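You operate a simulated robot arm through the tools that you are given. There is no shell and no other tool. Be economical: measure what you need, move in short steps, check, and stop when the job is done.

You are at the controls of a simulated robot arm. One attempt, no reset.

## Task
Put the little carton marked "56 pcs" from the top of the grey table on the check mat and the little carton labelled "26 pcs" on the back of the camera table. Press the out button two times. Fetch the green filter and set it in the purple tote. Take the carton from the back of the camera table and put it on the top of the green-topped table. Fetch the green bar and set it on the back of the camera table. Put two of the grey-striped blocks from the top of the green-topped table on the top of the loading table. Do these in any order. Set down upright: grey-striped block.

Only the result counts: the job must be done as asked and must still hold three seconds after the hand-in. Knocking over, shifting, dropping, spilling or breaking anything else fails it.

## Robot
A 7-joint arm with a vacuum gripper on a trunk, on a base that drives. Base frame: it is fixed to the floor where the robot stands at the start and does not move with it; the origin is under the middle of the robot, x ahead of it, y to its left, z up; the surface under the hand at the start is at about z = 82. Readings come in cm, degrees, newtons and seconds.
Its first joint turns from -166.0 to 166.0 degrees. Places, roughly: back of the camera table (54x20 cm) [288, 198, 90]; carton [275, 200, 100]; check mat (26x18 cm) [312, 230, 90]; green bar (8x3x3 cm) [120, 460, 90]; green filter [275, 225, 100]; grey-striped block (7x3x4 cm) [380, 390, 90]; little carton [75, -25, 75]; out button [120, 250, 90]; purple tote (40x30x18 cm) [100, 120, 90]; top of the green-topped table [380, 400, 90]; top of the loading table [140, 480, 90]. Payload 1.06 kg.
Tool frame: the origin (TCP) lies in the middle of the cups' lips, and z points out of the cups. The gripper has 1 cup of 2.4 cm across, covering 2.4 by 2.4 cm (tool x, y); the bellows give 0.8 cm. With the vacuum on, a cup seals on a smooth face that it is pressed against (1 to 4 N); it does not hold porous or soft things. The pull reaches 23 N.
Orientation is that of the tool frame in the base frame, as a unit quaternion [w, x, y, z]. With the cups facing straight down, the tool's x points along the base's -x, its y along +y and its z along -z.

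## Interface
- The arm moves only by the tool play_rows. Its argument "rows" is a list of rows, each an object of numbers (a shift or turn left out is 0, a gripper value left out holds the last): "tx", "ty", "tz": the shift along the base's x, y, z in cm; "ax", "ay", "az": the turn, a rotation vector about the base's x, y, z in degrees; "valve": the vacuum: 1 switches it on, 0 off. In form: [{"tx": .., "ty": .., "tz": .., "ax": .., "ay": .., "az": .., "valve": ..}, ...]. A call has 1 to 10 rows; each row is the pose to reach, as a shift and turn from the pose commanded when the call began. Each row takes 0.2 s and may step no farther than 5 cm and 8.6 degrees from the row before; otherwise, or with a gripper value out of range, the whole call is refused. Where a pose cannot be reached the arm comes as near as it can. A force on the tool above 40 N (or 10 N above the force at the start of the call, whichever is more), or a blocked arm, ends the call early, and 0.2 s more pass. The pull builds up within a second once a cup has sealed. Time passes only in rows, and 0.2 s behind the last, so rows that repeat a pose give it time. The reply holds the time, the measured pose of the TCP, the force on the tool along the base axes and the pull of the vacuum, in the units named above and with some noise, with the torque about the TCP (base axes, N m) and any sound that the robot's microphone picked up.
- Cameras (640 x 400 px; columns grow to the right, rows downward): "scene" is now at [17.42, 17.25, 147.91]; the picture's right is [-0.43, -0.90, 0.00], its down [-0.59, 0.28, -0.75] and it looks along [0.68, -0.33, -0.66] (base axes); focal length 253 px, centre (320, 200). "wrist" rides on the gripper at [7.8, 1.9, -9.6] in the tool frame; the picture's right is [-0.23, 0.97, 0.00], its down [-0.71, -0.17, -0.69] and it looks along [-0.67, -0.16, 0.73] (tool axes); focal length 243 px, centre (320, 200). There is no depth. A picture from a camera that has moved, and an enlarged one, comes with that camera's place and axes in the base frame and with its lens.
- grab_frame(camera): a new picture of that camera. No time passes.
- drive_base(legs): drives the robot by 1 to 6 legs, each [ahead, left, turn to the left] in cm, cm and degrees, along the robot's own axes; the way and the turn of a leg run together, so that a leg with both is an arc; at most 150 cm and 180 degrees a leg. The arm and the cameras ride along, it lands a little off, and it stops where it bumps. It gives what a move gives.
- aim_head(pan, tilt): turns the head with the scene camera to pan (to the left, within 120 degrees either way) and tilt (down, from -29 to 69), counted from straight ahead of the robot. It gives what a move gives.
- zoom(camera, box): a new picture of the part [left, top, right, bottom] of that camera's present view, enlarged. No time passes.
- sign_off(): hands the job in; it is judged then, once.

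Work in short steps. Places have to be worked out from the pictures, the camera data and where the tool is seen: move nearer, look again, correct. Check each grasp and each placing, and mend what went wrong. You have 217 turns and 198 pictures in all, those below and enlarged ones among them. Switch the vacuum off and draw the arm clear of the work before you hand the job in, unless the task says otherwise; then end with one line.

The tools are called after ">>>" as name(argument=value, ...) on one line, values as JSON. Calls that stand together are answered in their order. play_rows: Moves the arm, as the interface text tells. Its arguments: {"type":"object","properties":{"rows":{"type":"array"}},"required":["rows"]} The other tools are called the same way: drive_base (legs) drives the base; aim_head (pan, tilt) turns the head that bears the scene camera; grab_frame (camera) takes a picture; zoom (camera, box) takes an enlarged picture of a part of a camera's view; sign_off () hands the job in.

At the start:

```text
time: 0.0
ee_pos: [64.7, -28.55, 110.31]
tcp_rot: [0.0, 0.0, 1.0, 0.0]
contact_force: [0.1, -0.3, -0.2]
torque: [-0.01, -0.01, 0.01]
pull: 0.1
robot x, y, heading: [-0.0, 0.33, -0.2]
head pan, tilt: [-25.6, 41.1]
```

scene: 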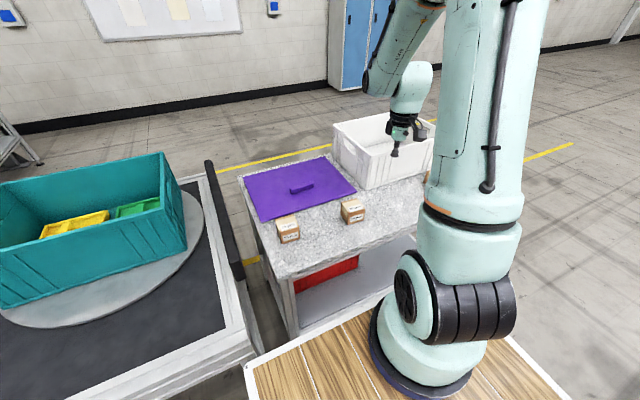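
wrist: 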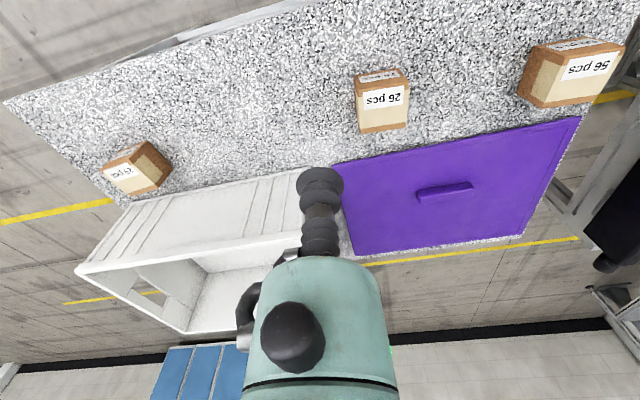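

The wrist view shows three little cartons, with 26 near (75,-20) and 56 farther left. I'll zoom to read the labels and get my bearings.

>>> zoom(camera="wrist", box=[340, 20, 640, 207])

>>> zoom(camera="wrist", box=[80, 110, 200, 210])

>>> aim_head(pan=30, tilt=15)

>>> grab_frame(camera="scene")

```text
2.13 times, centred on (490, 114) of wrist
camera zoom: at [56.83, -26.84, 119.84], right [0.23, 0.97, 0.0], down [0.71, -0.17, 0.69], along [0.67, -0.16, -0.73], focal length 518 px, centre (-43, 384)
```

zoom: 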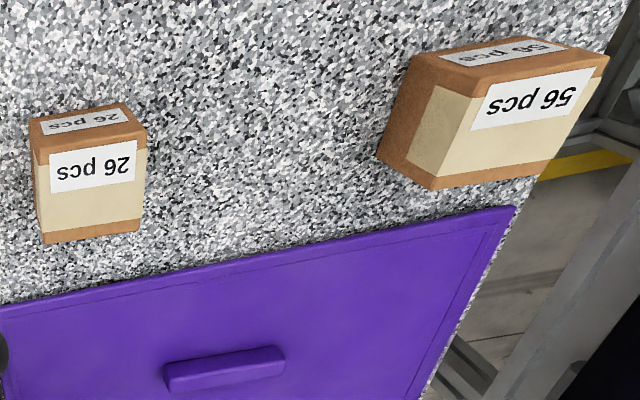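

```text
4.00 times, centred on (140, 160) of wrist
camera zoom: at [56.83, -26.84, 119.84], right [0.23, 0.97, 0.0], down [0.71, -0.17, 0.69], along [0.67, -0.16, -0.73], focal length 970 px, centre (1040, 360)
```

zoom: 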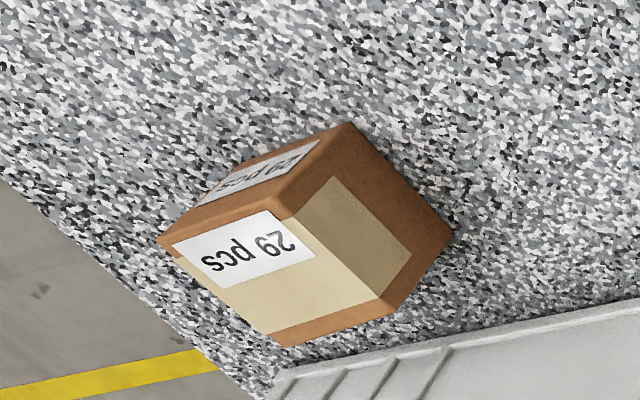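

```text
time: 1.2
ee_pos: [64.71, -28.74, 110.41]
tcp_rot: [0.0, -0.001, 1.0, 0.0]
contact_force: [0.2, -0.8, 0.6]
torque: [-0.01, 0.0, 0.02]
pull: 0.1
robot x, y, heading: [-0.12, 0.03, -0.1]
head pan, tilt: [30.0, 15.0]
```

```text
193 pictures are left
camera scene: at [17.91, 25.56, 152.02], right [0.5, -0.87, 0.0], down [-0.22, -0.13, -0.97], along [0.84, 0.48, -0.26], focal length 253 px, centre (320, 200)
```

scene: 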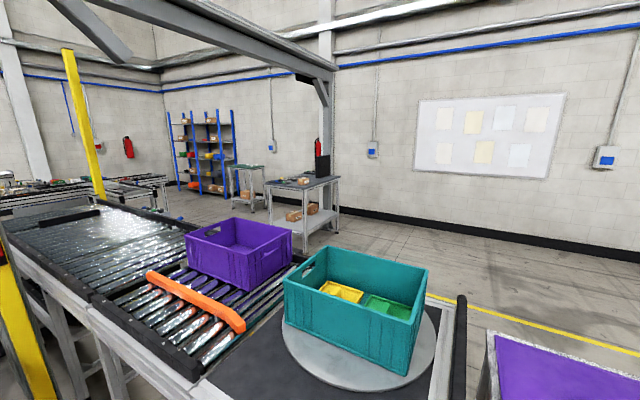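

The cartons read 26, 56 and 29. Next I look further left to lay out the room.

>>> aim_head(pan=75, tilt=12)

>>> grab_frame(camera="scene")

>>> aim_head(pan=118, tilt=12)

>>> grab_frame(camera="scene")

>>> aim_head(pan=35, tilt=12)

>>> zoom(camera="scene", box=[140, 90, 400, 252])

```text
time: 2.4
ee_pos: [64.68, -28.7, 110.39]
tcp_rot: [0.0, 0.0, 1.0, 0.0]
contact_force: [-0.1, 0.3, -0.6]
torque: [0.0, -0.01, 0.03]
pull: 0.1
robot x, y, heading: [0.13, -0.16, -0.2]
head pan, tilt: [75.0, 12.0]
```

```text
192 pictures are left
camera scene: at [12.24, 29.9, 152.52], right [0.97, -0.26, 0.0], down [-0.05, -0.2, -0.98], along [0.25, 0.94, -0.21], focal length 253 px, centre (320, 200)
```

scene: 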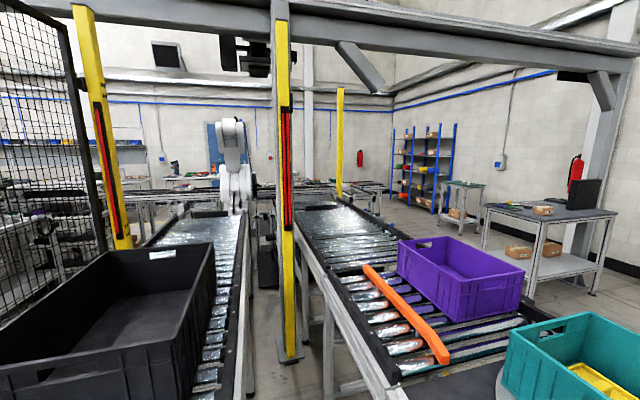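

```text
time: 3.5
ee_pos: [64.73, -28.71, 110.37]
tcp_rot: [0.0, 0.0, 1.0, 0.0]
contact_force: [-0.2, -0.4, 0.5]
torque: [0.02, 0.01, -0.01]
pull: 0.1
robot x, y, heading: [-0.13, -0.18, -0.1]
head pan, tilt: [118.0, 12.0]
```

```text
191 pictures are left
camera scene: at [5.45, 29.13, 152.52], right [0.88, 0.47, 0.0], down [0.1, -0.18, -0.98], along [-0.46, 0.86, -0.21], focal length 253 px, centre (320, 200)
```

scene: 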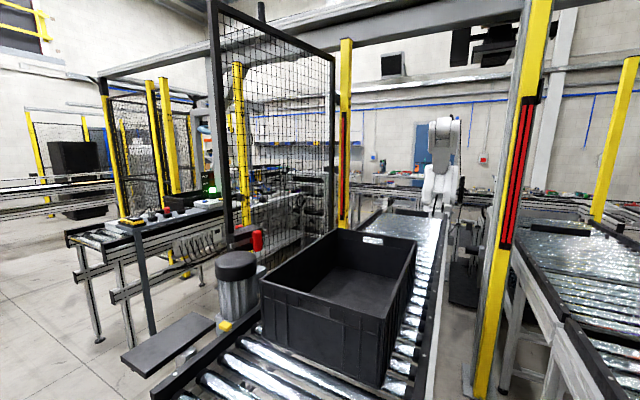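

```text
time: 5.0
ee_pos: [64.72, -28.72, 110.35]
tcp_rot: [0.0, 0.0, 1.0, 0.001]
contact_force: [-0.9, -1.0, -0.1]
torque: [0.0, -0.01, 0.01]
pull: 0.0
robot x, y, heading: [0.01, -0.06, -0.1]
head pan, tilt: [35.0, 12.0]
```

```text
2.46 times, centred on (270, 171) of scene
camera zoom: at [17.45, 26.25, 152.52], right [0.57, -0.82, 0.0], down [-0.17, -0.12, -0.98], along [0.8, 0.56, -0.21], focal length 622 px, centre (443, 271)
```

zoom: 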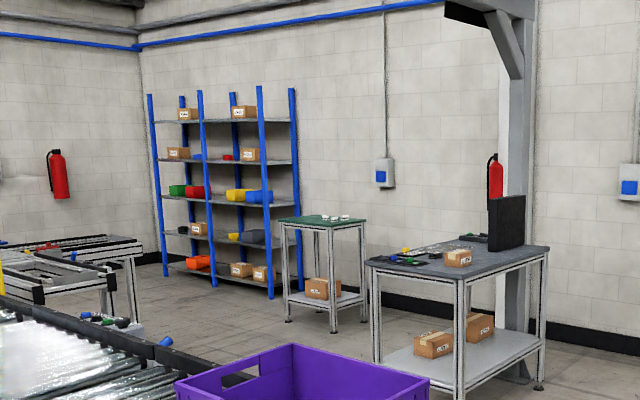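

A conveyor lies between me and the camera table on the left, so I check the way round on the right.

>>> aim_head(pan=-70, tilt=30)

>>> grab_frame(camera="scene")

>>> aim_head(pan=5, tilt=45)

>>> grab_frame(camera="scene")

>>> grab_frame(camera="wrist")

```text
time: 6.9
ee_pos: [64.63, -28.71, 110.43]
tcp_rot: [0.0, -0.001, 1.0, 0.0]
contact_force: [0.6, 0.1, 0.4]
torque: [0.03, 0.05, 0.0]
pull: 0.2
robot x, y, heading: [-0.21, 0.19, -0.1]
head pan, tilt: [-70.0, 30.0]
```

```text
189 pictures are left
camera scene: at [12.92, 12.4, 149.61], right [-0.94, -0.34, 0.0], down [-0.17, 0.47, -0.87], along [0.3, -0.81, -0.5], focal length 253 px, centre (320, 200)
```

scene: 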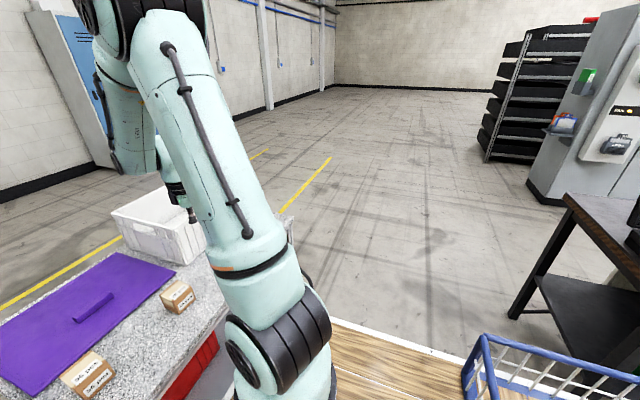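

```text
time: 8.3
ee_pos: [64.51, -28.68, 110.32]
tcp_rot: [0.001, 0.001, 1.0, 0.0]
contact_force: [0.2, -0.2, -0.4]
torque: [-0.02, 0.01, 0.01]
pull: 0.2
robot x, y, heading: [-0.04, -0.28, 0.0]
head pan, tilt: [5.0, 45.0]
```

```text
188 pictures are left
camera scene: at [17.92, 21.6, 147.35], right [0.09, -1.0, 0.0], down [-0.7, -0.06, -0.71], along [0.7, 0.06, -0.71], focal length 253 px, centre (320, 200)
```

scene: 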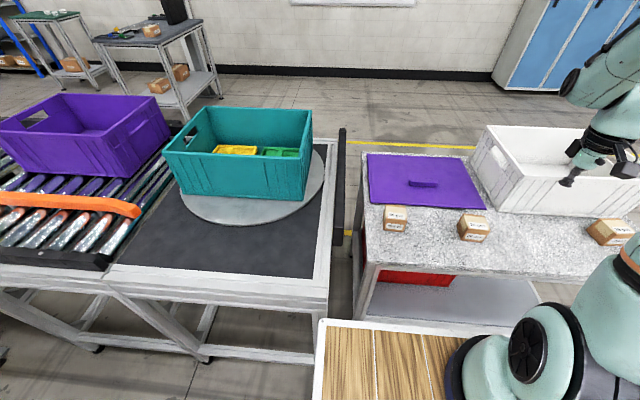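

```text
187 pictures are left
camera wrist: at [56.83, -26.84, 119.84], right [0.23, 0.97, 0.0], down [0.71, -0.17, 0.69], along [0.67, -0.16, -0.73], focal length 243 px, centre (320, 200)
```

wrist: 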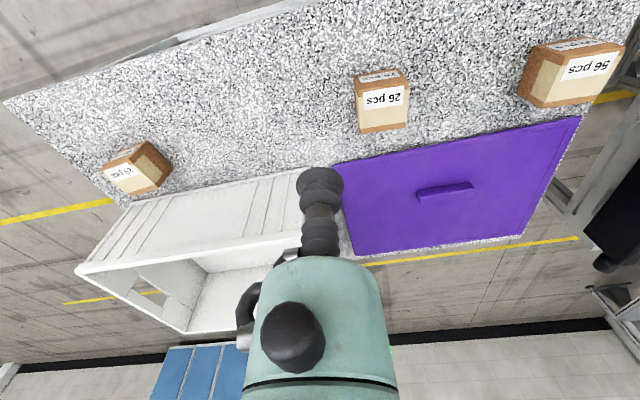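

Triangulating from both cameras puts the top of 56 at about [73.5, 2.2, 87.7] and the top of 26 at about [72, -21.6, 87.5]. I move over 56 at a safe height and look again.

>>> play_rows(rows=[{"tx": 1.2, "ty": 4.4}, {"tx": 2.4, "ty": 8.8}, {"tx": 3.6, "ty": 13.2}, {"tx": 4.8, "ty": 17.6}, {"tx": 6, "ty": 22}, {"tx": 7.2, "ty": 26.4}, {"tx": 8.8, "ty": 30.8}, {"tx": 8.8, "ty": 30.8, "tz": -4}, {"tx": 8.8, "ty": 30.8, "tz": -8}, {"tx": 8.8, "ty": 30.8, "tz": -12}])

>>> grab_frame(camera="wrist")

>>> grab_frame(camera="scene")

```text
time: 10.5
ee_pos: [73.47, 1.96, 98.07]
tcp_rot: [0.001, -0.002, 1.0, 0.001]
contact_force: [-0.5, -0.4, 0.0]
torque: [0.0, 0.01, 0.0]
pull: 0.1
robot x, y, heading: [-0.23, 0.04, -0.0]
head pan, tilt: [5.0, 45.0]
```

```text
186 pictures are left
camera wrist: at [65.59, 3.89, 107.64], right [0.23, 0.97, 0.0], down [0.71, -0.17, 0.69], along [0.67, -0.16, -0.73], focal length 243 px, centre (320, 200)
```

wrist: 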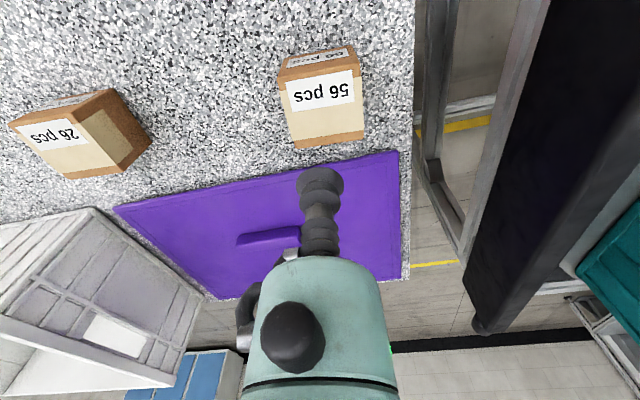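

```text
185 pictures are left
camera scene: at [17.88, 21.6, 147.35], right [0.09, -1.0, 0.0], down [-0.7, -0.06, -0.71], along [0.7, 0.06, -0.71], focal length 253 px, centre (320, 200)
```

scene: 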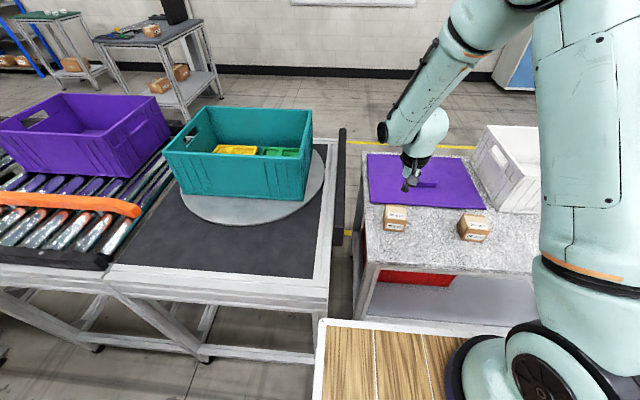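

The carton top centre is at about [73.6, 2.4], so I descend in gentle steps with the vacuum on.

>>> play_rows(rows=[{"tx": 0.1, "ty": 0.4, "tz": -4, "valve": 1}, {"tx": 0.1, "ty": 0.4, "tz": -7.5}, {"tx": 0.1, "ty": 0.4, "tz": -9}, {"tx": 0.1, "ty": 0.4, "tz": -10}])

```text
time: 11.5
ee_pos: [73.47, 2.52, 88.24]
tcp_rot: [0.001, 0.0, 1.0, 0.0]
contact_force: [0.8, -0.9, 0.3]
torque: [0.04, -0.01, -0.02]
pull: 22.9
robot x, y, heading: [0.36, 0.12, 0.1]
head pan, tilt: [5.0, 45.0]
```

The pull of 22.9 N shows a seal, so I lift the carton and look.

>>> play_rows(rows=[{"tz": 0}, {"tz": 4}, {"tz": 8}, {"tz": 13}, {"tz": 18}, {"tz": 23}, {"tz": 26}])

>>> grab_frame(camera="wrist")

```text
time: 13.1
ee_pos: [73.65, 2.54, 114.64]
tcp_rot: [0.0, -0.001, 1.0, -0.001]
contact_force: [0.2, 0.6, -2.0]
torque: [0.0, 0.01, 0.02]
pull: 23.3
robot x, y, heading: [0.0, 0.04, -0.0]
head pan, tilt: [5.0, 45.0]
```

```text
184 pictures are left
camera wrist: at [65.84, 4.32, 124.03], right [0.23, 0.97, 0.0], down [0.71, -0.17, 0.69], along [0.67, -0.16, -0.73], focal length 243 px, centre (320, 200)
```

wrist: 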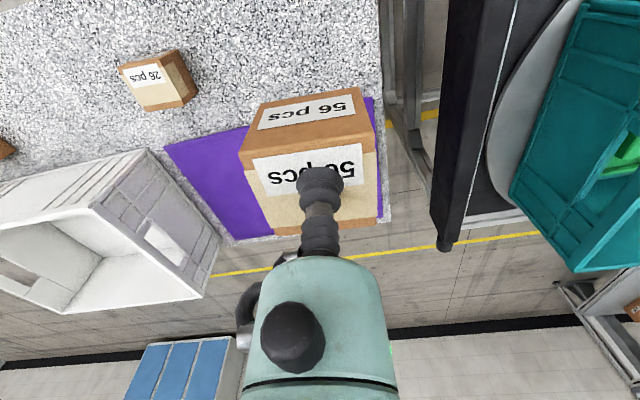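

The carton is held. I drive round the right end of the grey table into the open aisle beyond it.

>>> drive_base(legs=[[-8, 0, 0], [0, -140, 0], [150, 0, 0], [35, 0, 0], [0, 120, 0]])

>>> aim_head(pan=50, tilt=25)

>>> grab_frame(camera="scene")

```text
time: 35.4
ee_pos: [247.93, -9.53, 114.47]
tcp_rot: [0.001, -0.019, 1.0, -0.001]
contact_force: [0.6, 0.2, -1.5]
torque: [0.0, 0.01, -0.01]
pull: 22.6
robot x, y, heading: [174.59, -15.15, 2.3]
head pan, tilt: [5.0, 45.0]
```

```text
time: 36.5
ee_pos: [247.94, -9.43, 114.49]
tcp_rot: [0.001, -0.02, 1.0, 0.0]
contact_force: [0.5, -0.2, -1.3]
torque: [0.03, 0.02, 0.02]
pull: 23.6
robot x, y, heading: [174.46, -14.65, 2.0]
head pan, tilt: [50.0, 25.0]
```

```text
183 pictures are left
camera scene: at [189.13, 13.8, 150.4], right [0.79, -0.61, 0.0], down [-0.26, -0.33, -0.91], along [0.56, 0.72, -0.42], focal length 253 px, centre (320, 200)
```

scene: 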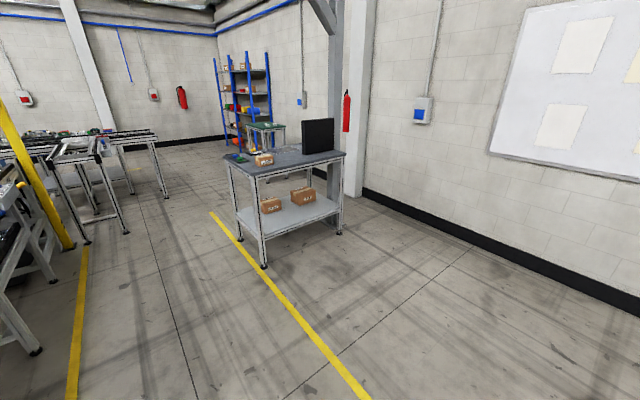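

The camera table spans about x 260–350 with its near edge at y≈189. I drive in front of it, facing +y.

>>> drive_base(legs=[[118, 0, 0], [0, 0, 88], [118, 0, 0]])

>>> aim_head(pan=0, tilt=45)

>>> grab_frame(camera="scene")

>>> grab_frame(camera="wrist")

```text
time: 52.0
ee_pos: [285.73, 181.15, 114.58]
tcp_rot: [0.0, 0.717, -0.697, 0.0]
contact_force: [-0.5, -0.1, -1.9]
torque: [0.0, 0.02, 0.02]
pull: 23.4
robot x, y, heading: [290.3, 107.66, 91.6]
head pan, tilt: [50.0, 25.0]
```

```text
time: 53.1
ee_pos: [285.67, 181.11, 114.59]
tcp_rot: [-0.001, 0.716, -0.698, -0.001]
contact_force: [0.0, 0.3, -1.1]
torque: [-0.01, -0.03, -0.01]
pull: 23.1
robot x, y, heading: [290.18, 107.57, 91.7]
head pan, tilt: [0.0, 45.0]
```

```text
182 pictures are left
camera scene: at [268.42, 125.0, 147.35], right [1.0, 0.03, 0.0], down [0.02, -0.71, -0.71], along [-0.02, 0.71, -0.71], focal length 253 px, centre (320, 200)
```

scene: 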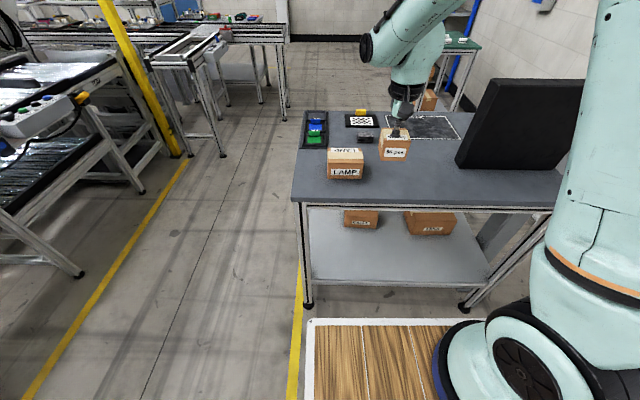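

```text
181 pictures are left
camera wrist: at [283.93, 173.2, 124.01], right [-0.98, 0.21, 0.0], down [0.15, 0.71, 0.69], along [0.14, 0.67, -0.73], focal length 243 px, centre (320, 200)
```

wrist: 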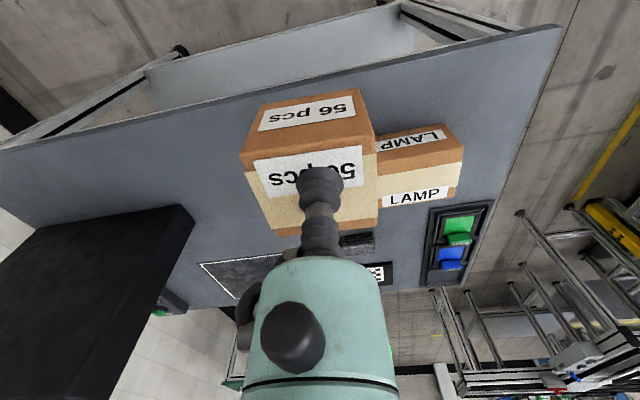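

The check mat is the outlined rectangle behind the carton, about [313, 231]. I zoom for its outline and the tabletop items.

>>> zoom(camera="scene", box=[280, 90, 480, 215])

```text
3.20 times, centred on (380, 152) of scene
camera zoom: at [268.42, 125.0, 147.35], right [1.0, 0.03, 0.0], down [0.02, -0.71, -0.71], along [-0.02, 0.71, -0.71], focal length 808 px, centre (128, 352)
```

zoom: 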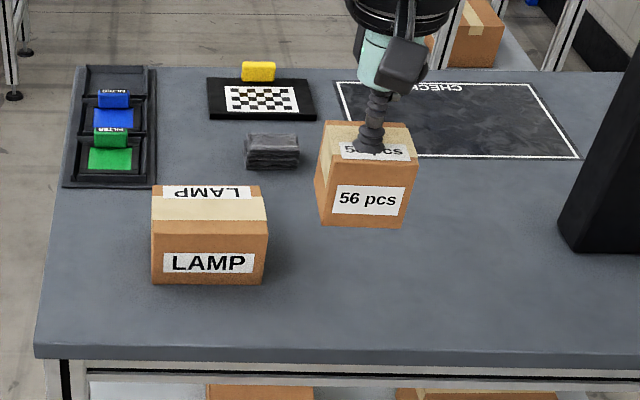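

The mat spans x≈299–325, y≈221–240, and the black panel starts at x≈315, y≈201. I creep 15 cm nearer so I can reach the left half of the mat.

>>> drive_base(legs=[[15, 0, 0]])

>>> grab_frame(camera="scene")

```text
time: 54.5
ee_pos: [285.05, 196.3, 114.48]
tcp_rot: [0.0, 0.717, -0.697, 0.001]
contact_force: [0.0, 0.6, -2.4]
torque: [-0.04, -0.03, 0.01]
pull: 22.3
robot x, y, heading: [289.69, 122.33, 91.9]
head pan, tilt: [0.0, 45.0]
```

```text
179 pictures are left
camera scene: at [267.97, 140.14, 147.35], right [1.0, 0.03, 0.0], down [0.02, -0.71, -0.71], along [-0.02, 0.71, -0.71], focal length 253 px, centre (320, 200)
```

scene: 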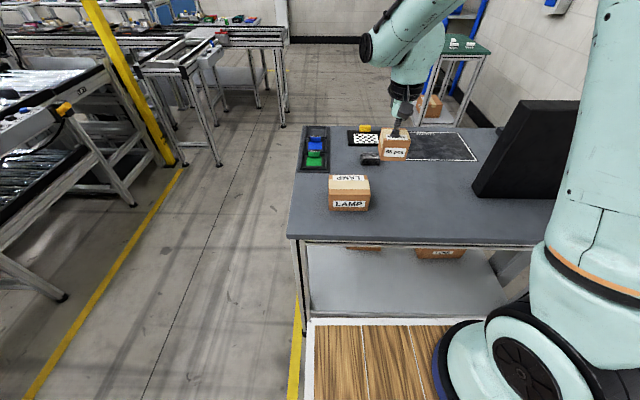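

Clear path. I extend the arm diagonally toward [305, 229] at the present height.

>>> play_rows(rows=[{"tx": 2.5, "ty": 4}, {"tx": 5, "ty": 8}, {"tx": 7.5, "ty": 12}, {"tx": 10, "ty": 16}, {"tx": 12.5, "ty": 20}, {"tx": 15, "ty": 24}, {"tx": 17.5, "ty": 28}, {"tx": 20, "ty": 32}])

>>> grab_frame(camera="scene")

>>> grab_frame(camera="wrist")

```text
time: 56.3
ee_pos: [304.7, 224.81, 113.38]
tcp_rot: [0.002, 0.718, -0.696, 0.001]
contact_force: [-0.8, 0.2, -2.3]
torque: [0.0, -0.05, -0.03]
pull: 23.0
out of reach, approached as far as the arm can: row 8
robot x, y, heading: [289.87, 122.57, 91.7]
head pan, tilt: [0.0, 45.0]
```

```text
178 pictures are left
camera scene: at [267.94, 140.19, 147.33], right [1.0, 0.03, 0.0], down [0.02, -0.71, -0.71], along [-0.02, 0.71, -0.71], focal length 253 px, centre (320, 200)
```

scene: 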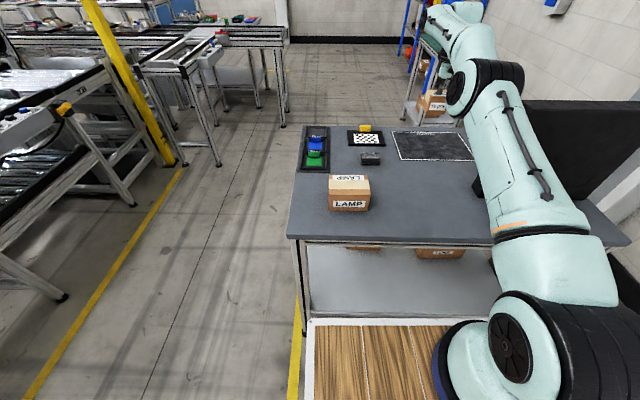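

```text
177 pictures are left
camera wrist: at [303.04, 216.92, 122.96], right [-0.98, 0.21, 0.0], down [0.15, 0.72, 0.68], along [0.14, 0.67, -0.73], focal length 243 px, centre (320, 200)
```

wrist: 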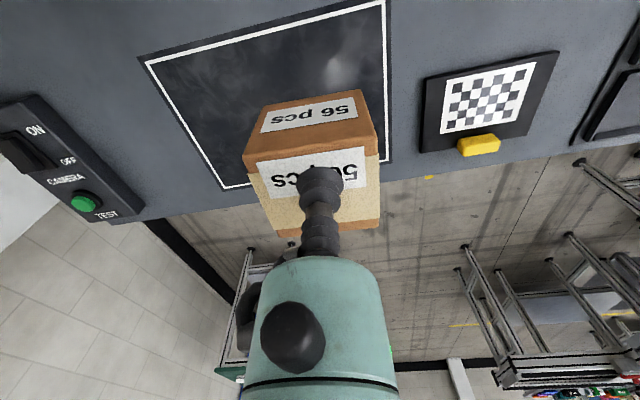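

I'm at the reach limit (about 103 cm). The robot's front has around 15–20 cm of clearance to the table, so I advance 9 cm.

>>> drive_base(legs=[[9, 0, 0]])

>>> grab_frame(camera="wrist")

>>> aim_head(pan=-20, tilt=60)

>>> grab_frame(camera="scene")

```text
time: 57.4
ee_pos: [304.58, 234.01, 113.7]
tcp_rot: [0.0, 0.718, -0.696, 0.0]
contact_force: [0.5, 0.2, -1.5]
torque: [-0.04, 0.04, 0.05]
pull: 23.5
robot x, y, heading: [289.21, 131.63, 91.4]
head pan, tilt: [0.0, 45.0]
```

```text
176 pictures are left
camera wrist: at [302.83, 226.04, 123.12], right [-0.98, 0.21, 0.0], down [0.15, 0.71, 0.69], along [0.14, 0.67, -0.73], focal length 243 px, centre (320, 200)
```

wrist: 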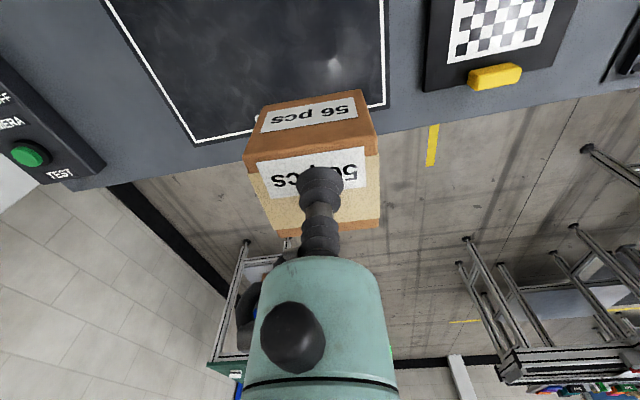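

```text
time: 58.3
ee_pos: [304.48, 234.05, 113.6]
tcp_rot: [0.0, 0.718, -0.696, 0.0]
contact_force: [-0.1, -0.6, -1.4]
torque: [-0.02, 0.02, -0.01]
pull: 22.6
robot x, y, heading: [289.36, 131.75, 91.7]
head pan, tilt: [-20.0, 60.0]
```

```text
175 pictures are left
camera scene: at [270.04, 147.51, 145.4], right [0.95, -0.31, 0.0], down [-0.27, -0.82, -0.5], along [0.16, 0.48, -0.87], focal length 253 px, centre (320, 200)
```

scene: 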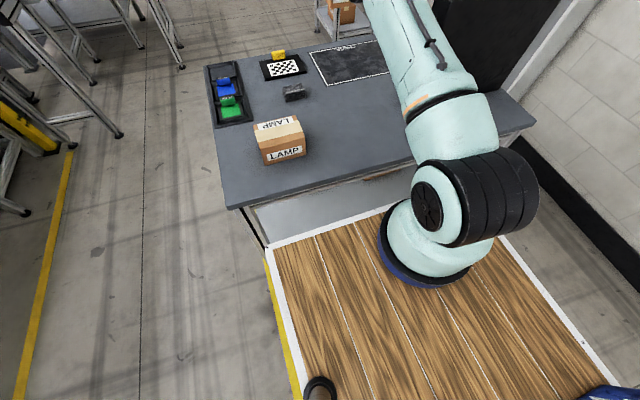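

Mat spans about x 297–325, y 221–241. I shift to about [306, 230.5] and descend to just above contact.

>>> play_rows(rows=[{"tx": 1.6, "ty": -3.5}, {"tx": 1.6, "ty": -3.5, "tz": -4}, {"tx": 1.6, "ty": -3.5, "tz": -8}, {"tx": 1.6, "ty": -3.5, "tz": -12}, {"tx": 1.6, "ty": -3.5, "tz": -14.5}])

>>> grab_frame(camera="wrist")

```text
time: 59.5
ee_pos: [306.17, 230.55, 99.24]
tcp_rot: [0.0, 0.717, -0.697, -0.001]
contact_force: [-1.3, 0.5, -1.3]
torque: [-0.03, -0.01, -0.01]
pull: 23.1
robot x, y, heading: [289.46, 131.91, 91.3]
head pan, tilt: [-20.0, 60.0]
```

```text
174 pictures are left
camera wrist: at [304.5, 222.52, 108.67], right [-0.98, 0.21, 0.0], down [0.15, 0.71, 0.69], along [0.14, 0.67, -0.73], focal length 243 px, centre (320, 200)
```

wrist: 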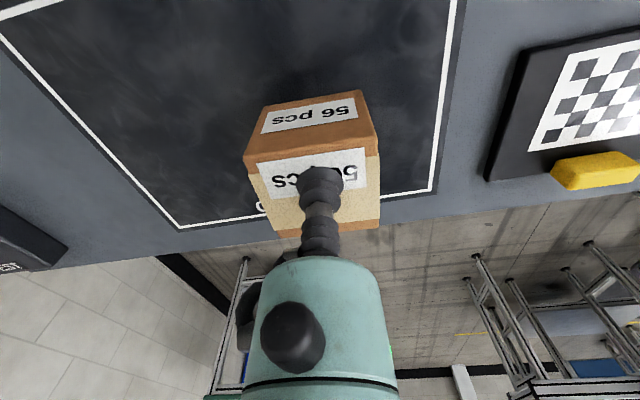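

Position is good, with the mat's back line at y≈241. I lower in small steps until contact.

>>> play_rows(rows=[{"tz": -1.5}, {"tz": -2.5}, {"tz": -3}, {"tz": -3.3}, {"tz": -3.3}])

```text
time: 60.7
ee_pos: [306.12, 230.51, 95.85]
tcp_rot: [-0.001, 0.717, -0.697, -0.002]
contact_force: [0.6, -3.2, 13.0]
torque: [0.0, -0.04, -0.04]
pull: 22.8
robot x, y, heading: [289.54, 131.95, 91.8]
head pan, tilt: [-20.0, 60.0]
```

Contact (13 N), so I release and lift.

>>> play_rows(rows=[{"tz": 0.4, "valve": 0}, {"tz": 0.4}, {"tz": 0.4}, {"tz": 0.4}, {"tz": 0.4}, {"tz": 2}, {"tz": 6}, {"tz": 10}])

>>> grab_frame(camera="wrist")

```text
time: 62.5
ee_pos: [306.26, 230.51, 105.68]
tcp_rot: [0.001, 0.717, -0.697, -0.002]
contact_force: [1.0, 0.3, -0.3]
torque: [-0.03, 0.01, -0.01]
pull: 0.0
robot x, y, heading: [289.48, 132.34, 91.8]
head pan, tilt: [-20.0, 60.0]
```

```text
173 pictures are left
camera wrist: at [304.63, 222.67, 115.24], right [-0.98, 0.21, 0.0], down [0.15, 0.71, 0.69], along [0.14, 0.67, -0.73], focal length 243 px, centre (320, 200)
```

wrist: 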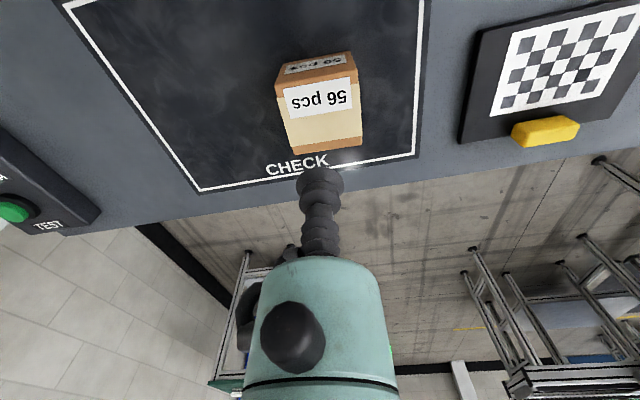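

The 56 carton stands on the mat. Next is the green filter in the tray at about [264, 217]. I move above it and look.

>>> play_rows(rows=[{"tz": 4}, {"tx": -4, "ty": -3, "tz": 6}, {"tx": -8.5, "ty": -5, "tz": 6}, {"tx": -13, "ty": -7, "tz": 6}, {"tx": -17.5, "ty": -9, "tz": 6}, {"tx": -22, "ty": -11, "tz": 6}, {"tx": -26.5, "ty": -13, "tz": 6}, {"tx": -31, "ty": -15, "tz": 6}, {"tx": -35.5, "ty": -16, "tz": 6}, {"tx": -40, "ty": -17, "tz": 6}])

>>> grab_frame(camera="wrist")

>>> aim_head(pan=0, tilt=45)

>>> grab_frame(camera="scene")

```text
refused: row 2 steps farther than a row can; nothing moved
```

```text
172 pictures are left
camera wrist: at [304.63, 222.67, 115.24], right [-0.98, 0.21, 0.0], down [0.15, 0.71, 0.69], along [0.14, 0.67, -0.73], focal length 243 px, centre (320, 200)
```

wrist: 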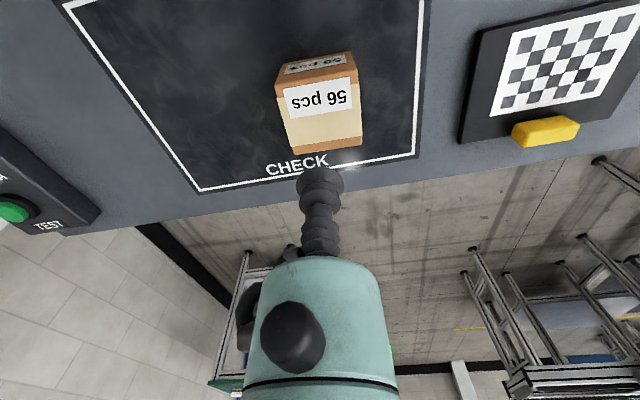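

```text
time: 63.3
ee_pos: [306.28, 230.67, 105.71]
tcp_rot: [0.0, 0.717, -0.697, 0.0]
contact_force: [-0.7, 0.3, 0.0]
torque: [-0.01, 0.02, -0.01]
pull: 0.1
robot x, y, heading: [289.62, 132.06, 91.6]
head pan, tilt: [0.0, 45.0]
```

```text
171 pictures are left
camera scene: at [267.71, 149.3, 147.34], right [1.0, 0.03, 0.0], down [0.02, -0.71, -0.71], along [-0.02, 0.71, -0.71], focal length 253 px, centre (320, 200)
```

scene: 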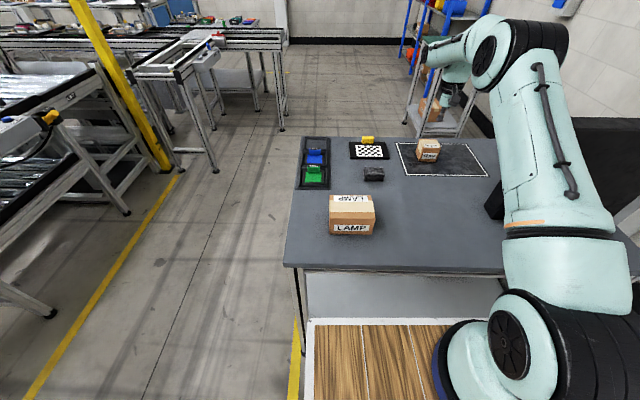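

The step was too long, so I redo it with shorter steps.

>>> play_rows(rows=[{"tz": 4}, {"tx": -4, "ty": -2, "tz": 6}, {"tx": -8.5, "ty": -4, "tz": 6}, {"tx": -13, "ty": -6, "tz": 6}, {"tx": -17.5, "ty": -8, "tz": 6}, {"tx": -22, "ty": -10, "tz": 6}, {"tx": -26.5, "ty": -12, "tz": 6}, {"tx": -31, "ty": -14, "tz": 6}, {"tx": -35.5, "ty": -16, "tz": 6}, {"tx": -40, "ty": -17, "tz": 6}])

>>> grab_frame(camera="wrist")

>>> zoom(camera="scene", box=[270, 120, 430, 220])

```text
time: 65.5
ee_pos: [266.05, 213.34, 112.0]
tcp_rot: [0.0, 0.717, -0.698, -0.001]
contact_force: [0.3, -0.1, 0.1]
torque: [-0.01, 0.01, 0.01]
pull: 0.0
robot x, y, heading: [289.24, 132.32, 91.6]
head pan, tilt: [0.0, 45.0]
```

```text
170 pictures are left
camera wrist: at [264.42, 205.5, 121.45], right [-0.98, 0.21, 0.0], down [0.15, 0.71, 0.69], along [0.14, 0.67, -0.73], focal length 243 px, centre (320, 200)
```

wrist: 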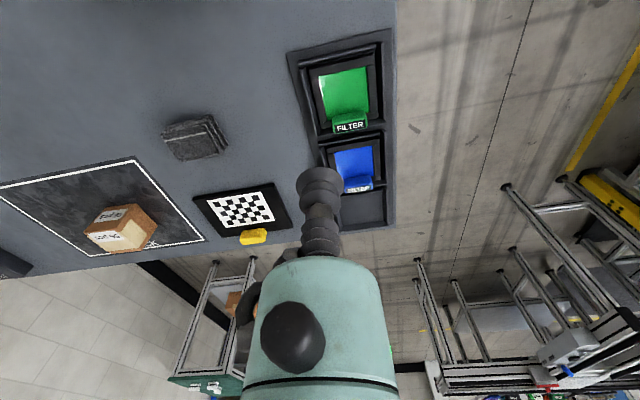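

```text
4.00 times, centred on (350, 170) of scene
camera zoom: at [267.76, 149.33, 147.35], right [1.0, 0.03, 0.0], down [0.02, -0.71, -0.71], along [-0.02, 0.71, -0.71], focal length 1010 px, centre (200, 320)
```

zoom: 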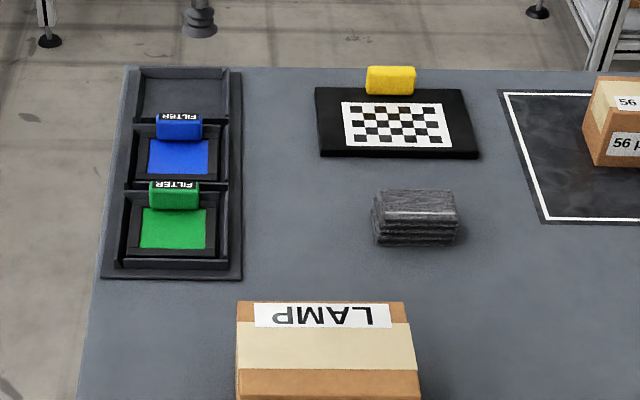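

The filter is a framed plate with a raised green handle block at its back edge. I zoom to judge its gripping faces.

>>> zoom(camera="wrist", box=[280, 30, 420, 150])

>>> zoom(camera="scene", box=[294, 135, 334, 195])

```text
3.33 times, centred on (350, 90) of wrist
camera zoom: at [264.42, 205.5, 121.45], right [-0.98, 0.21, 0.0], down [0.15, 0.71, 0.69], along [0.14, 0.67, -0.73], focal length 809 px, centre (220, 567)
```

zoom: 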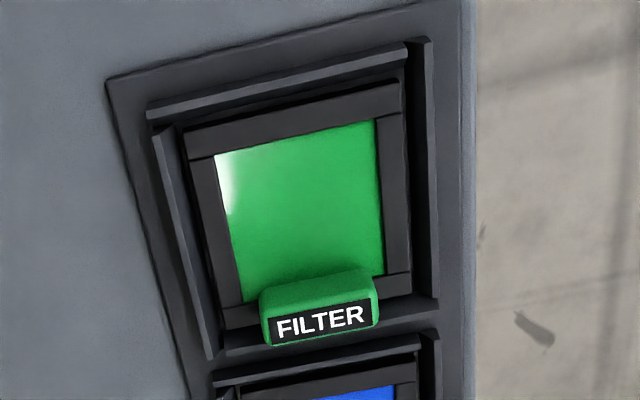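

```text
6.67 times, centred on (314, 165) of scene
camera zoom: at [267.76, 149.33, 147.35], right [1.0, 0.03, 0.0], down [0.02, -0.71, -0.71], along [-0.02, 0.71, -0.71], focal length 1684 px, centre (360, 433)
```

zoom: 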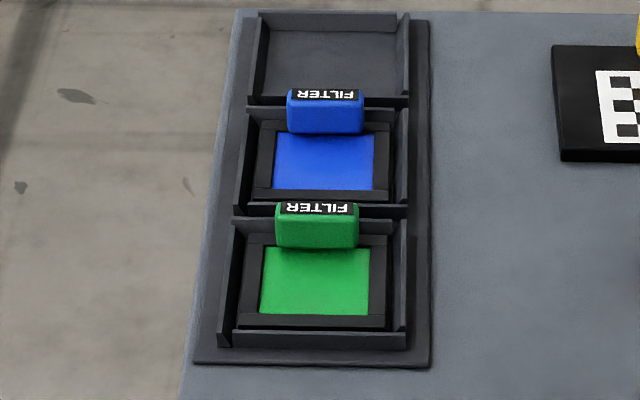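

The handle top is too narrow for the cup, so I'll grip the flat green face at about [263.6, 216.1, ~91.5]. I descend above it first.

>>> play_rows(rows=[{"tx": -2.4, "ty": 2.7}, {"tx": -2.4, "ty": 2.7, "tz": -5}, {"tx": -2.4, "ty": 2.7, "tz": -10}, {"tx": -2.4, "ty": 2.7, "tz": -14}])

>>> grab_frame(camera="wrist")

>>> zoom(camera="scene", box=[274, 115, 354, 205])

```text
time: 66.5
ee_pos: [263.75, 216.08, 97.81]
tcp_rot: [0.0, 0.718, -0.696, -0.001]
contact_force: [0.2, 0.0, 0.5]
torque: [0.01, 0.02, 0.0]
pull: 0.1
robot x, y, heading: [289.26, 131.86, 91.5]
head pan, tilt: [0.0, 45.0]
```

```text
166 pictures are left
camera wrist: at [261.92, 208.24, 107.32], right [-0.98, 0.21, 0.0], down [0.15, 0.71, 0.69], along [0.14, 0.67, -0.73], focal length 243 px, centre (320, 200)
```

wrist: 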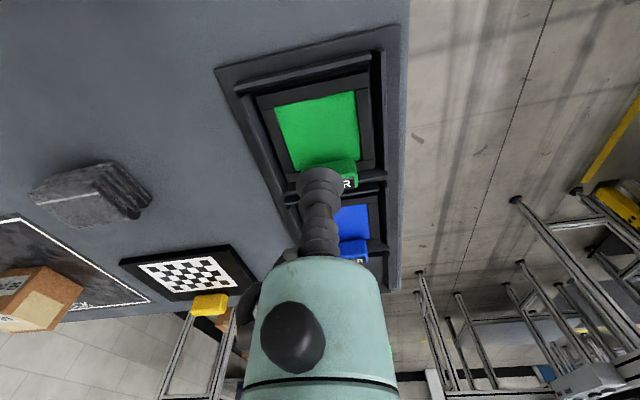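

```text
4.44 times, centred on (314, 160) of scene
camera zoom: at [267.71, 149.27, 147.35], right [1.0, 0.03, 0.0], down [0.02, -0.71, -0.71], along [-0.02, 0.71, -0.71], focal length 1123 px, centre (347, 378)
```

zoom: 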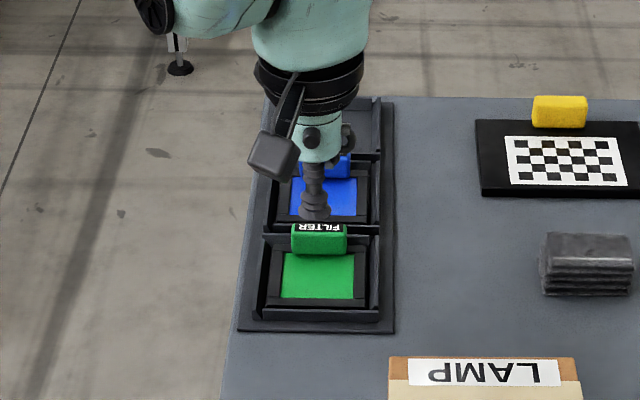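

The gel centre again resolves to [263.6, 216.2], right under the cup. I descend with vacuum on.

>>> play_rows(rows=[{"tz": -3, "valve": 1}, {"tz": -4.5}, {"tz": -5.5}, {"tz": -6.2}, {"tz": -6.2}])

```text
time: 67.7
ee_pos: [263.78, 216.13, 91.82]
tcp_rot: [0.0, 0.717, -0.697, 0.0]
contact_force: [-0.1, -0.2, -0.3]
torque: [0.01, 0.03, 0.05]
pull: 0.0
robot x, y, heading: [289.4, 131.79, 92.0]
head pan, tilt: [0.0, 45.0]
```

No contact yet, so I step further down finely.

>>> play_rows(rows=[{"tz": -0.5}, {"tz": -0.8}, {"tz": -1.1}, {"tz": -1.1}])

```text
time: 68.7
ee_pos: [263.69, 216.15, 90.85]
tcp_rot: [-0.001, 0.717, -0.697, -0.002]
contact_force: [2.2, 0.3, 17.0]
torque: [-0.04, -0.01, -0.01]
pull: 22.7
robot x, y, heading: [289.19, 131.58, 91.8]
head pan, tilt: [0.0, 45.0]
```

Sealed (22.7 N). I lift straight up and verify.

>>> play_rows(rows=[{"tz": 0.8}, {"tz": 2}, {"tz": 4}, {"tz": 8}, {"tz": 13}, {"tz": 18}, {"tz": 22}])

>>> grab_frame(camera="wrist")

```text
time: 70.3
ee_pos: [263.74, 216.17, 112.5]
tcp_rot: [0.0, 0.718, -0.696, 0.0]
contact_force: [-0.3, -0.7, -0.5]
torque: [-0.03, -0.01, 0.0]
pull: 23.1
robot x, y, heading: [289.47, 131.95, 91.7]
head pan, tilt: [0.0, 45.0]
```

```text
164 pictures are left
camera wrist: at [262.02, 208.32, 121.98], right [-0.98, 0.21, 0.0], down [0.15, 0.71, 0.68], along [0.14, 0.67, -0.73], focal length 243 px, centre (320, 200)
```

wrist: 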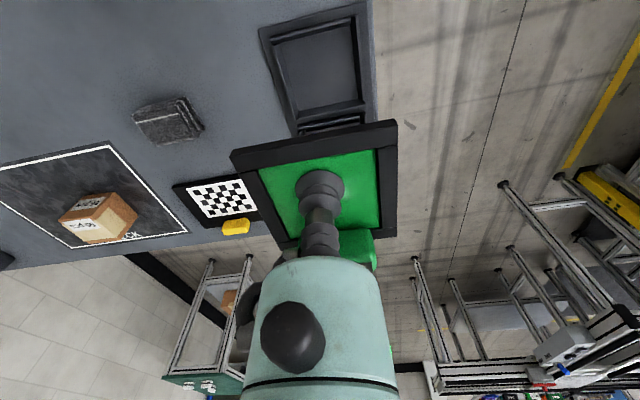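

The filter is held. I raise it, pull in a little, then back off and turn toward the conveyor with the purple tote.

>>> play_rows(rows=[{"ty": -3, "tz": 3}, {"ty": -6, "tz": 6}, {"ty": -10, "tz": 8}, {"ty": -14, "tz": 8}])

>>> drive_base(legs=[[-40, 0, 0], [0, 0, 88], [70, 0, 0]])

>>> aim_head(pan=-10, tilt=35)

>>> grab_frame(camera="scene")

```text
time: 71.3
ee_pos: [263.68, 202.31, 120.48]
tcp_rot: [0.0, 0.717, -0.697, 0.0]
contact_force: [0.4, 0.3, -1.0]
torque: [-0.04, 0.02, -0.01]
pull: 22.8
robot x, y, heading: [289.59, 132.06, 91.4]
head pan, tilt: [0.0, 45.0]
```

```text
time: 80.9
ee_pos: [150.02, 70.38, 120.51]
tcp_rot: [0.0, 1.0, -0.005, 0.0]
contact_force: [-0.8, -0.1, -1.0]
torque: [0.02, -0.02, -0.01]
pull: 22.6
robot x, y, heading: [221.17, 93.27, 179.4]
head pan, tilt: [0.0, 45.0]
```

```text
time: 81.6
ee_pos: [149.89, 70.33, 120.5]
tcp_rot: [0.0, 1.0, -0.006, 0.0]
contact_force: [0.4, 0.7, -0.8]
torque: [0.0, 0.0, -0.02]
pull: 23.2
robot x, y, heading: [221.09, 93.31, 179.2]
head pan, tilt: [-10.0, 35.0]
```

```text
163 pictures are left
camera scene: at [202.19, 73.89, 148.82], right [0.18, 0.98, 0.0], down [0.56, -0.11, -0.82], along [-0.8, 0.15, -0.57], focal length 253 px, centre (320, 200)
```

scene: 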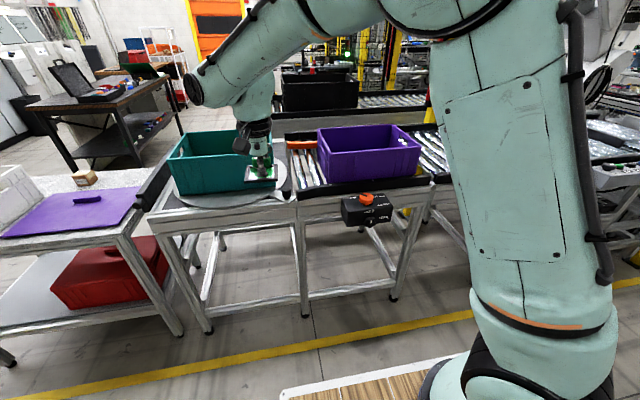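

The purple tote's rim spans about x 88–118, y 92–130. I drive closer and strafe in front of it.

>>> drive_base(legs=[[0, -18, 0], [24, 0, 0]])

>>> grab_frame(camera="wrist")

>>> grab_frame(camera="scene")

```text
time: 84.5
ee_pos: [126.04, 88.65, 120.49]
tcp_rot: [-0.001, 1.0, -0.007, -0.001]
contact_force: [-0.3, 0.3, -0.3]
torque: [0.0, -0.02, -0.01]
pull: 23.3
robot x, y, heading: [197.67, 111.26, 179.0]
head pan, tilt: [-10.0, 35.0]
```

```text
162 pictures are left
camera wrist: at [133.8, 86.58, 129.93], right [-0.25, -0.97, 0.0], down [-0.71, 0.18, 0.69], along [-0.66, 0.17, -0.73], focal length 243 px, centre (320, 200)
```

wrist: 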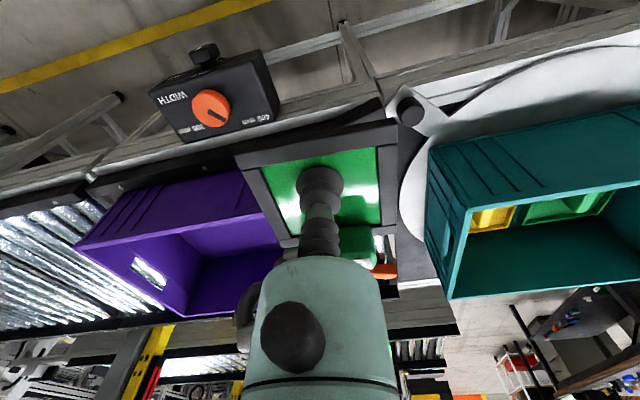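

```text
161 pictures are left
camera scene: at [178.22, 92.02, 148.83], right [0.19, 0.98, 0.0], down [0.56, -0.11, -0.82], along [-0.8, 0.15, -0.57], focal length 253 px, centre (320, 200)
```

scene: 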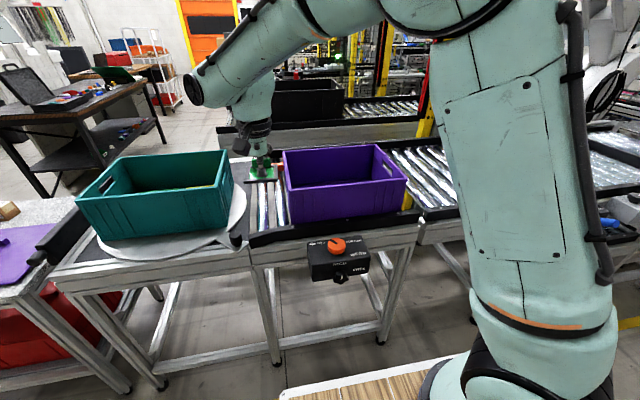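

The tote spans about x 78–108, y 95–135, rim z≈107. I drive 15 cm nearer so the arm can reach its far-middle, leaving room for the wrist camera.

>>> drive_base(legs=[[15, 0, 0]])

>>> play_rows(rows=[{"ty": 5}, {"ty": 10}, {"tx": -2, "ty": 14}, {"tx": -4, "ty": 18}, {"tx": -7, "ty": 21.5}, {"tx": -10, "ty": 24}, {"tx": -14, "ty": 26}, {"tx": -18, "ty": 26}])

>>> grab_frame(camera="wrist")

>>> grab_frame(camera="scene")

```text
time: 85.9
ee_pos: [110.9, 88.83, 120.44]
tcp_rot: [0.0, 1.0, -0.007, 0.0]
contact_force: [-0.1, 0.1, -1.0]
torque: [-0.02, -0.01, -0.04]
pull: 22.4
robot x, y, heading: [182.29, 111.67, 179.0]
head pan, tilt: [-10.0, 35.0]
```

```text
time: 87.7
ee_pos: [92.9, 114.73, 120.47]
tcp_rot: [0.0, 1.0, -0.006, -0.001]
contact_force: [0.7, 0.4, -0.3]
torque: [0.0, -0.01, 0.0]
pull: 22.8
robot x, y, heading: [182.29, 111.63, 179.1]
head pan, tilt: [-10.0, 35.0]
```

```text
160 pictures are left
camera wrist: at [100.6, 112.76, 129.87], right [-0.25, -0.97, 0.0], down [-0.7, 0.18, 0.69], along [-0.66, 0.17, -0.73], focal length 243 px, centre (320, 200)
```

wrist: 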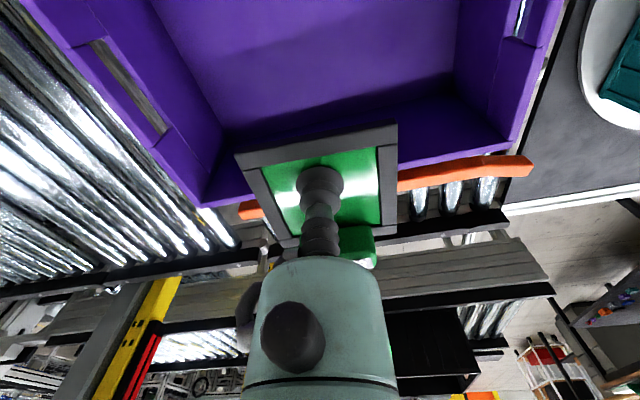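

```text
159 pictures are left
camera scene: at [163.22, 92.23, 148.84], right [0.19, 0.98, 0.0], down [0.56, -0.11, -0.82], along [-0.8, 0.15, -0.57], focal length 253 px, centre (320, 200)
```

scene: 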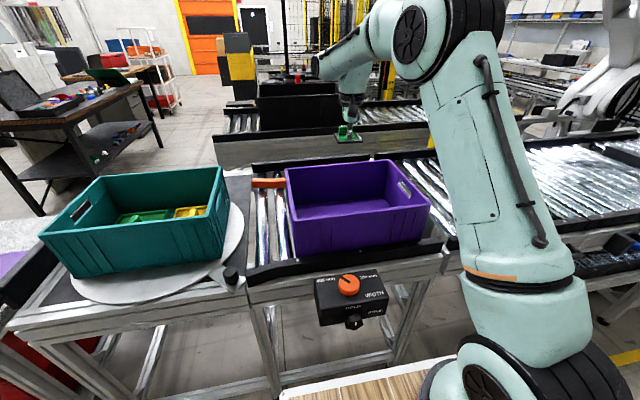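

The tote interior spans about x 84–111, y 96–133, and the filter hangs inside that footprint. I shift slightly to x≈95 and lower.

>>> play_rows(rows=[{"tx": 2, "tz": -4}, {"tx": 2, "tz": -8}, {"tx": 2, "tz": -12}, {"tx": 2, "tz": -16}, {"tx": 2, "tz": -20}, {"tx": 2, "tz": -23}])

>>> grab_frame(camera="scene")

>>> grab_frame(camera="wrist")

```text
time: 89.1
ee_pos: [94.94, 114.83, 97.44]
tcp_rot: [0.0, 1.0, -0.007, 0.0]
contact_force: [-1.0, 0.7, -0.6]
torque: [0.02, -0.06, -0.01]
pull: 23.1
robot x, y, heading: [182.24, 111.84, 179.1]
head pan, tilt: [-10.0, 35.0]
```

```text
158 pictures are left
camera scene: at [163.2, 92.23, 148.83], right [0.19, 0.98, 0.0], down [0.56, -0.11, -0.82], along [-0.8, 0.15, -0.57], focal length 253 px, centre (320, 200)
```

scene: 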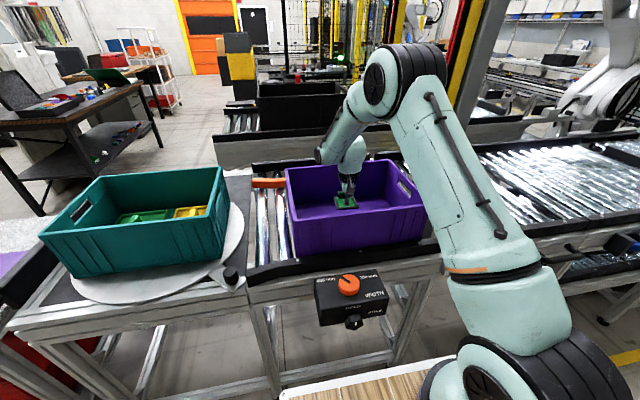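

```text
157 pictures are left
camera wrist: at [102.8, 112.84, 107.0], right [-0.25, -0.97, 0.0], down [-0.7, 0.18, 0.69], along [-0.66, 0.17, -0.73], focal length 243 px, centre (320, 200)
```

wrist: 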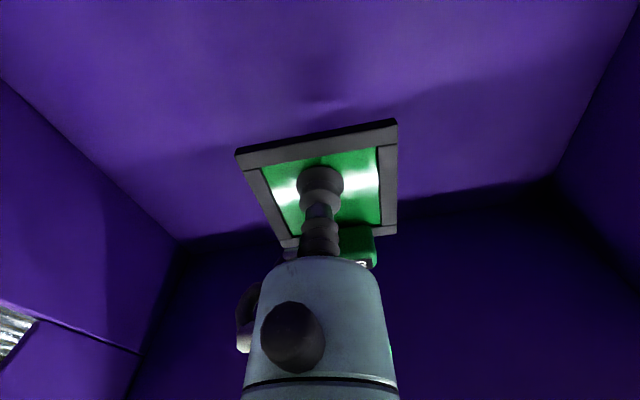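

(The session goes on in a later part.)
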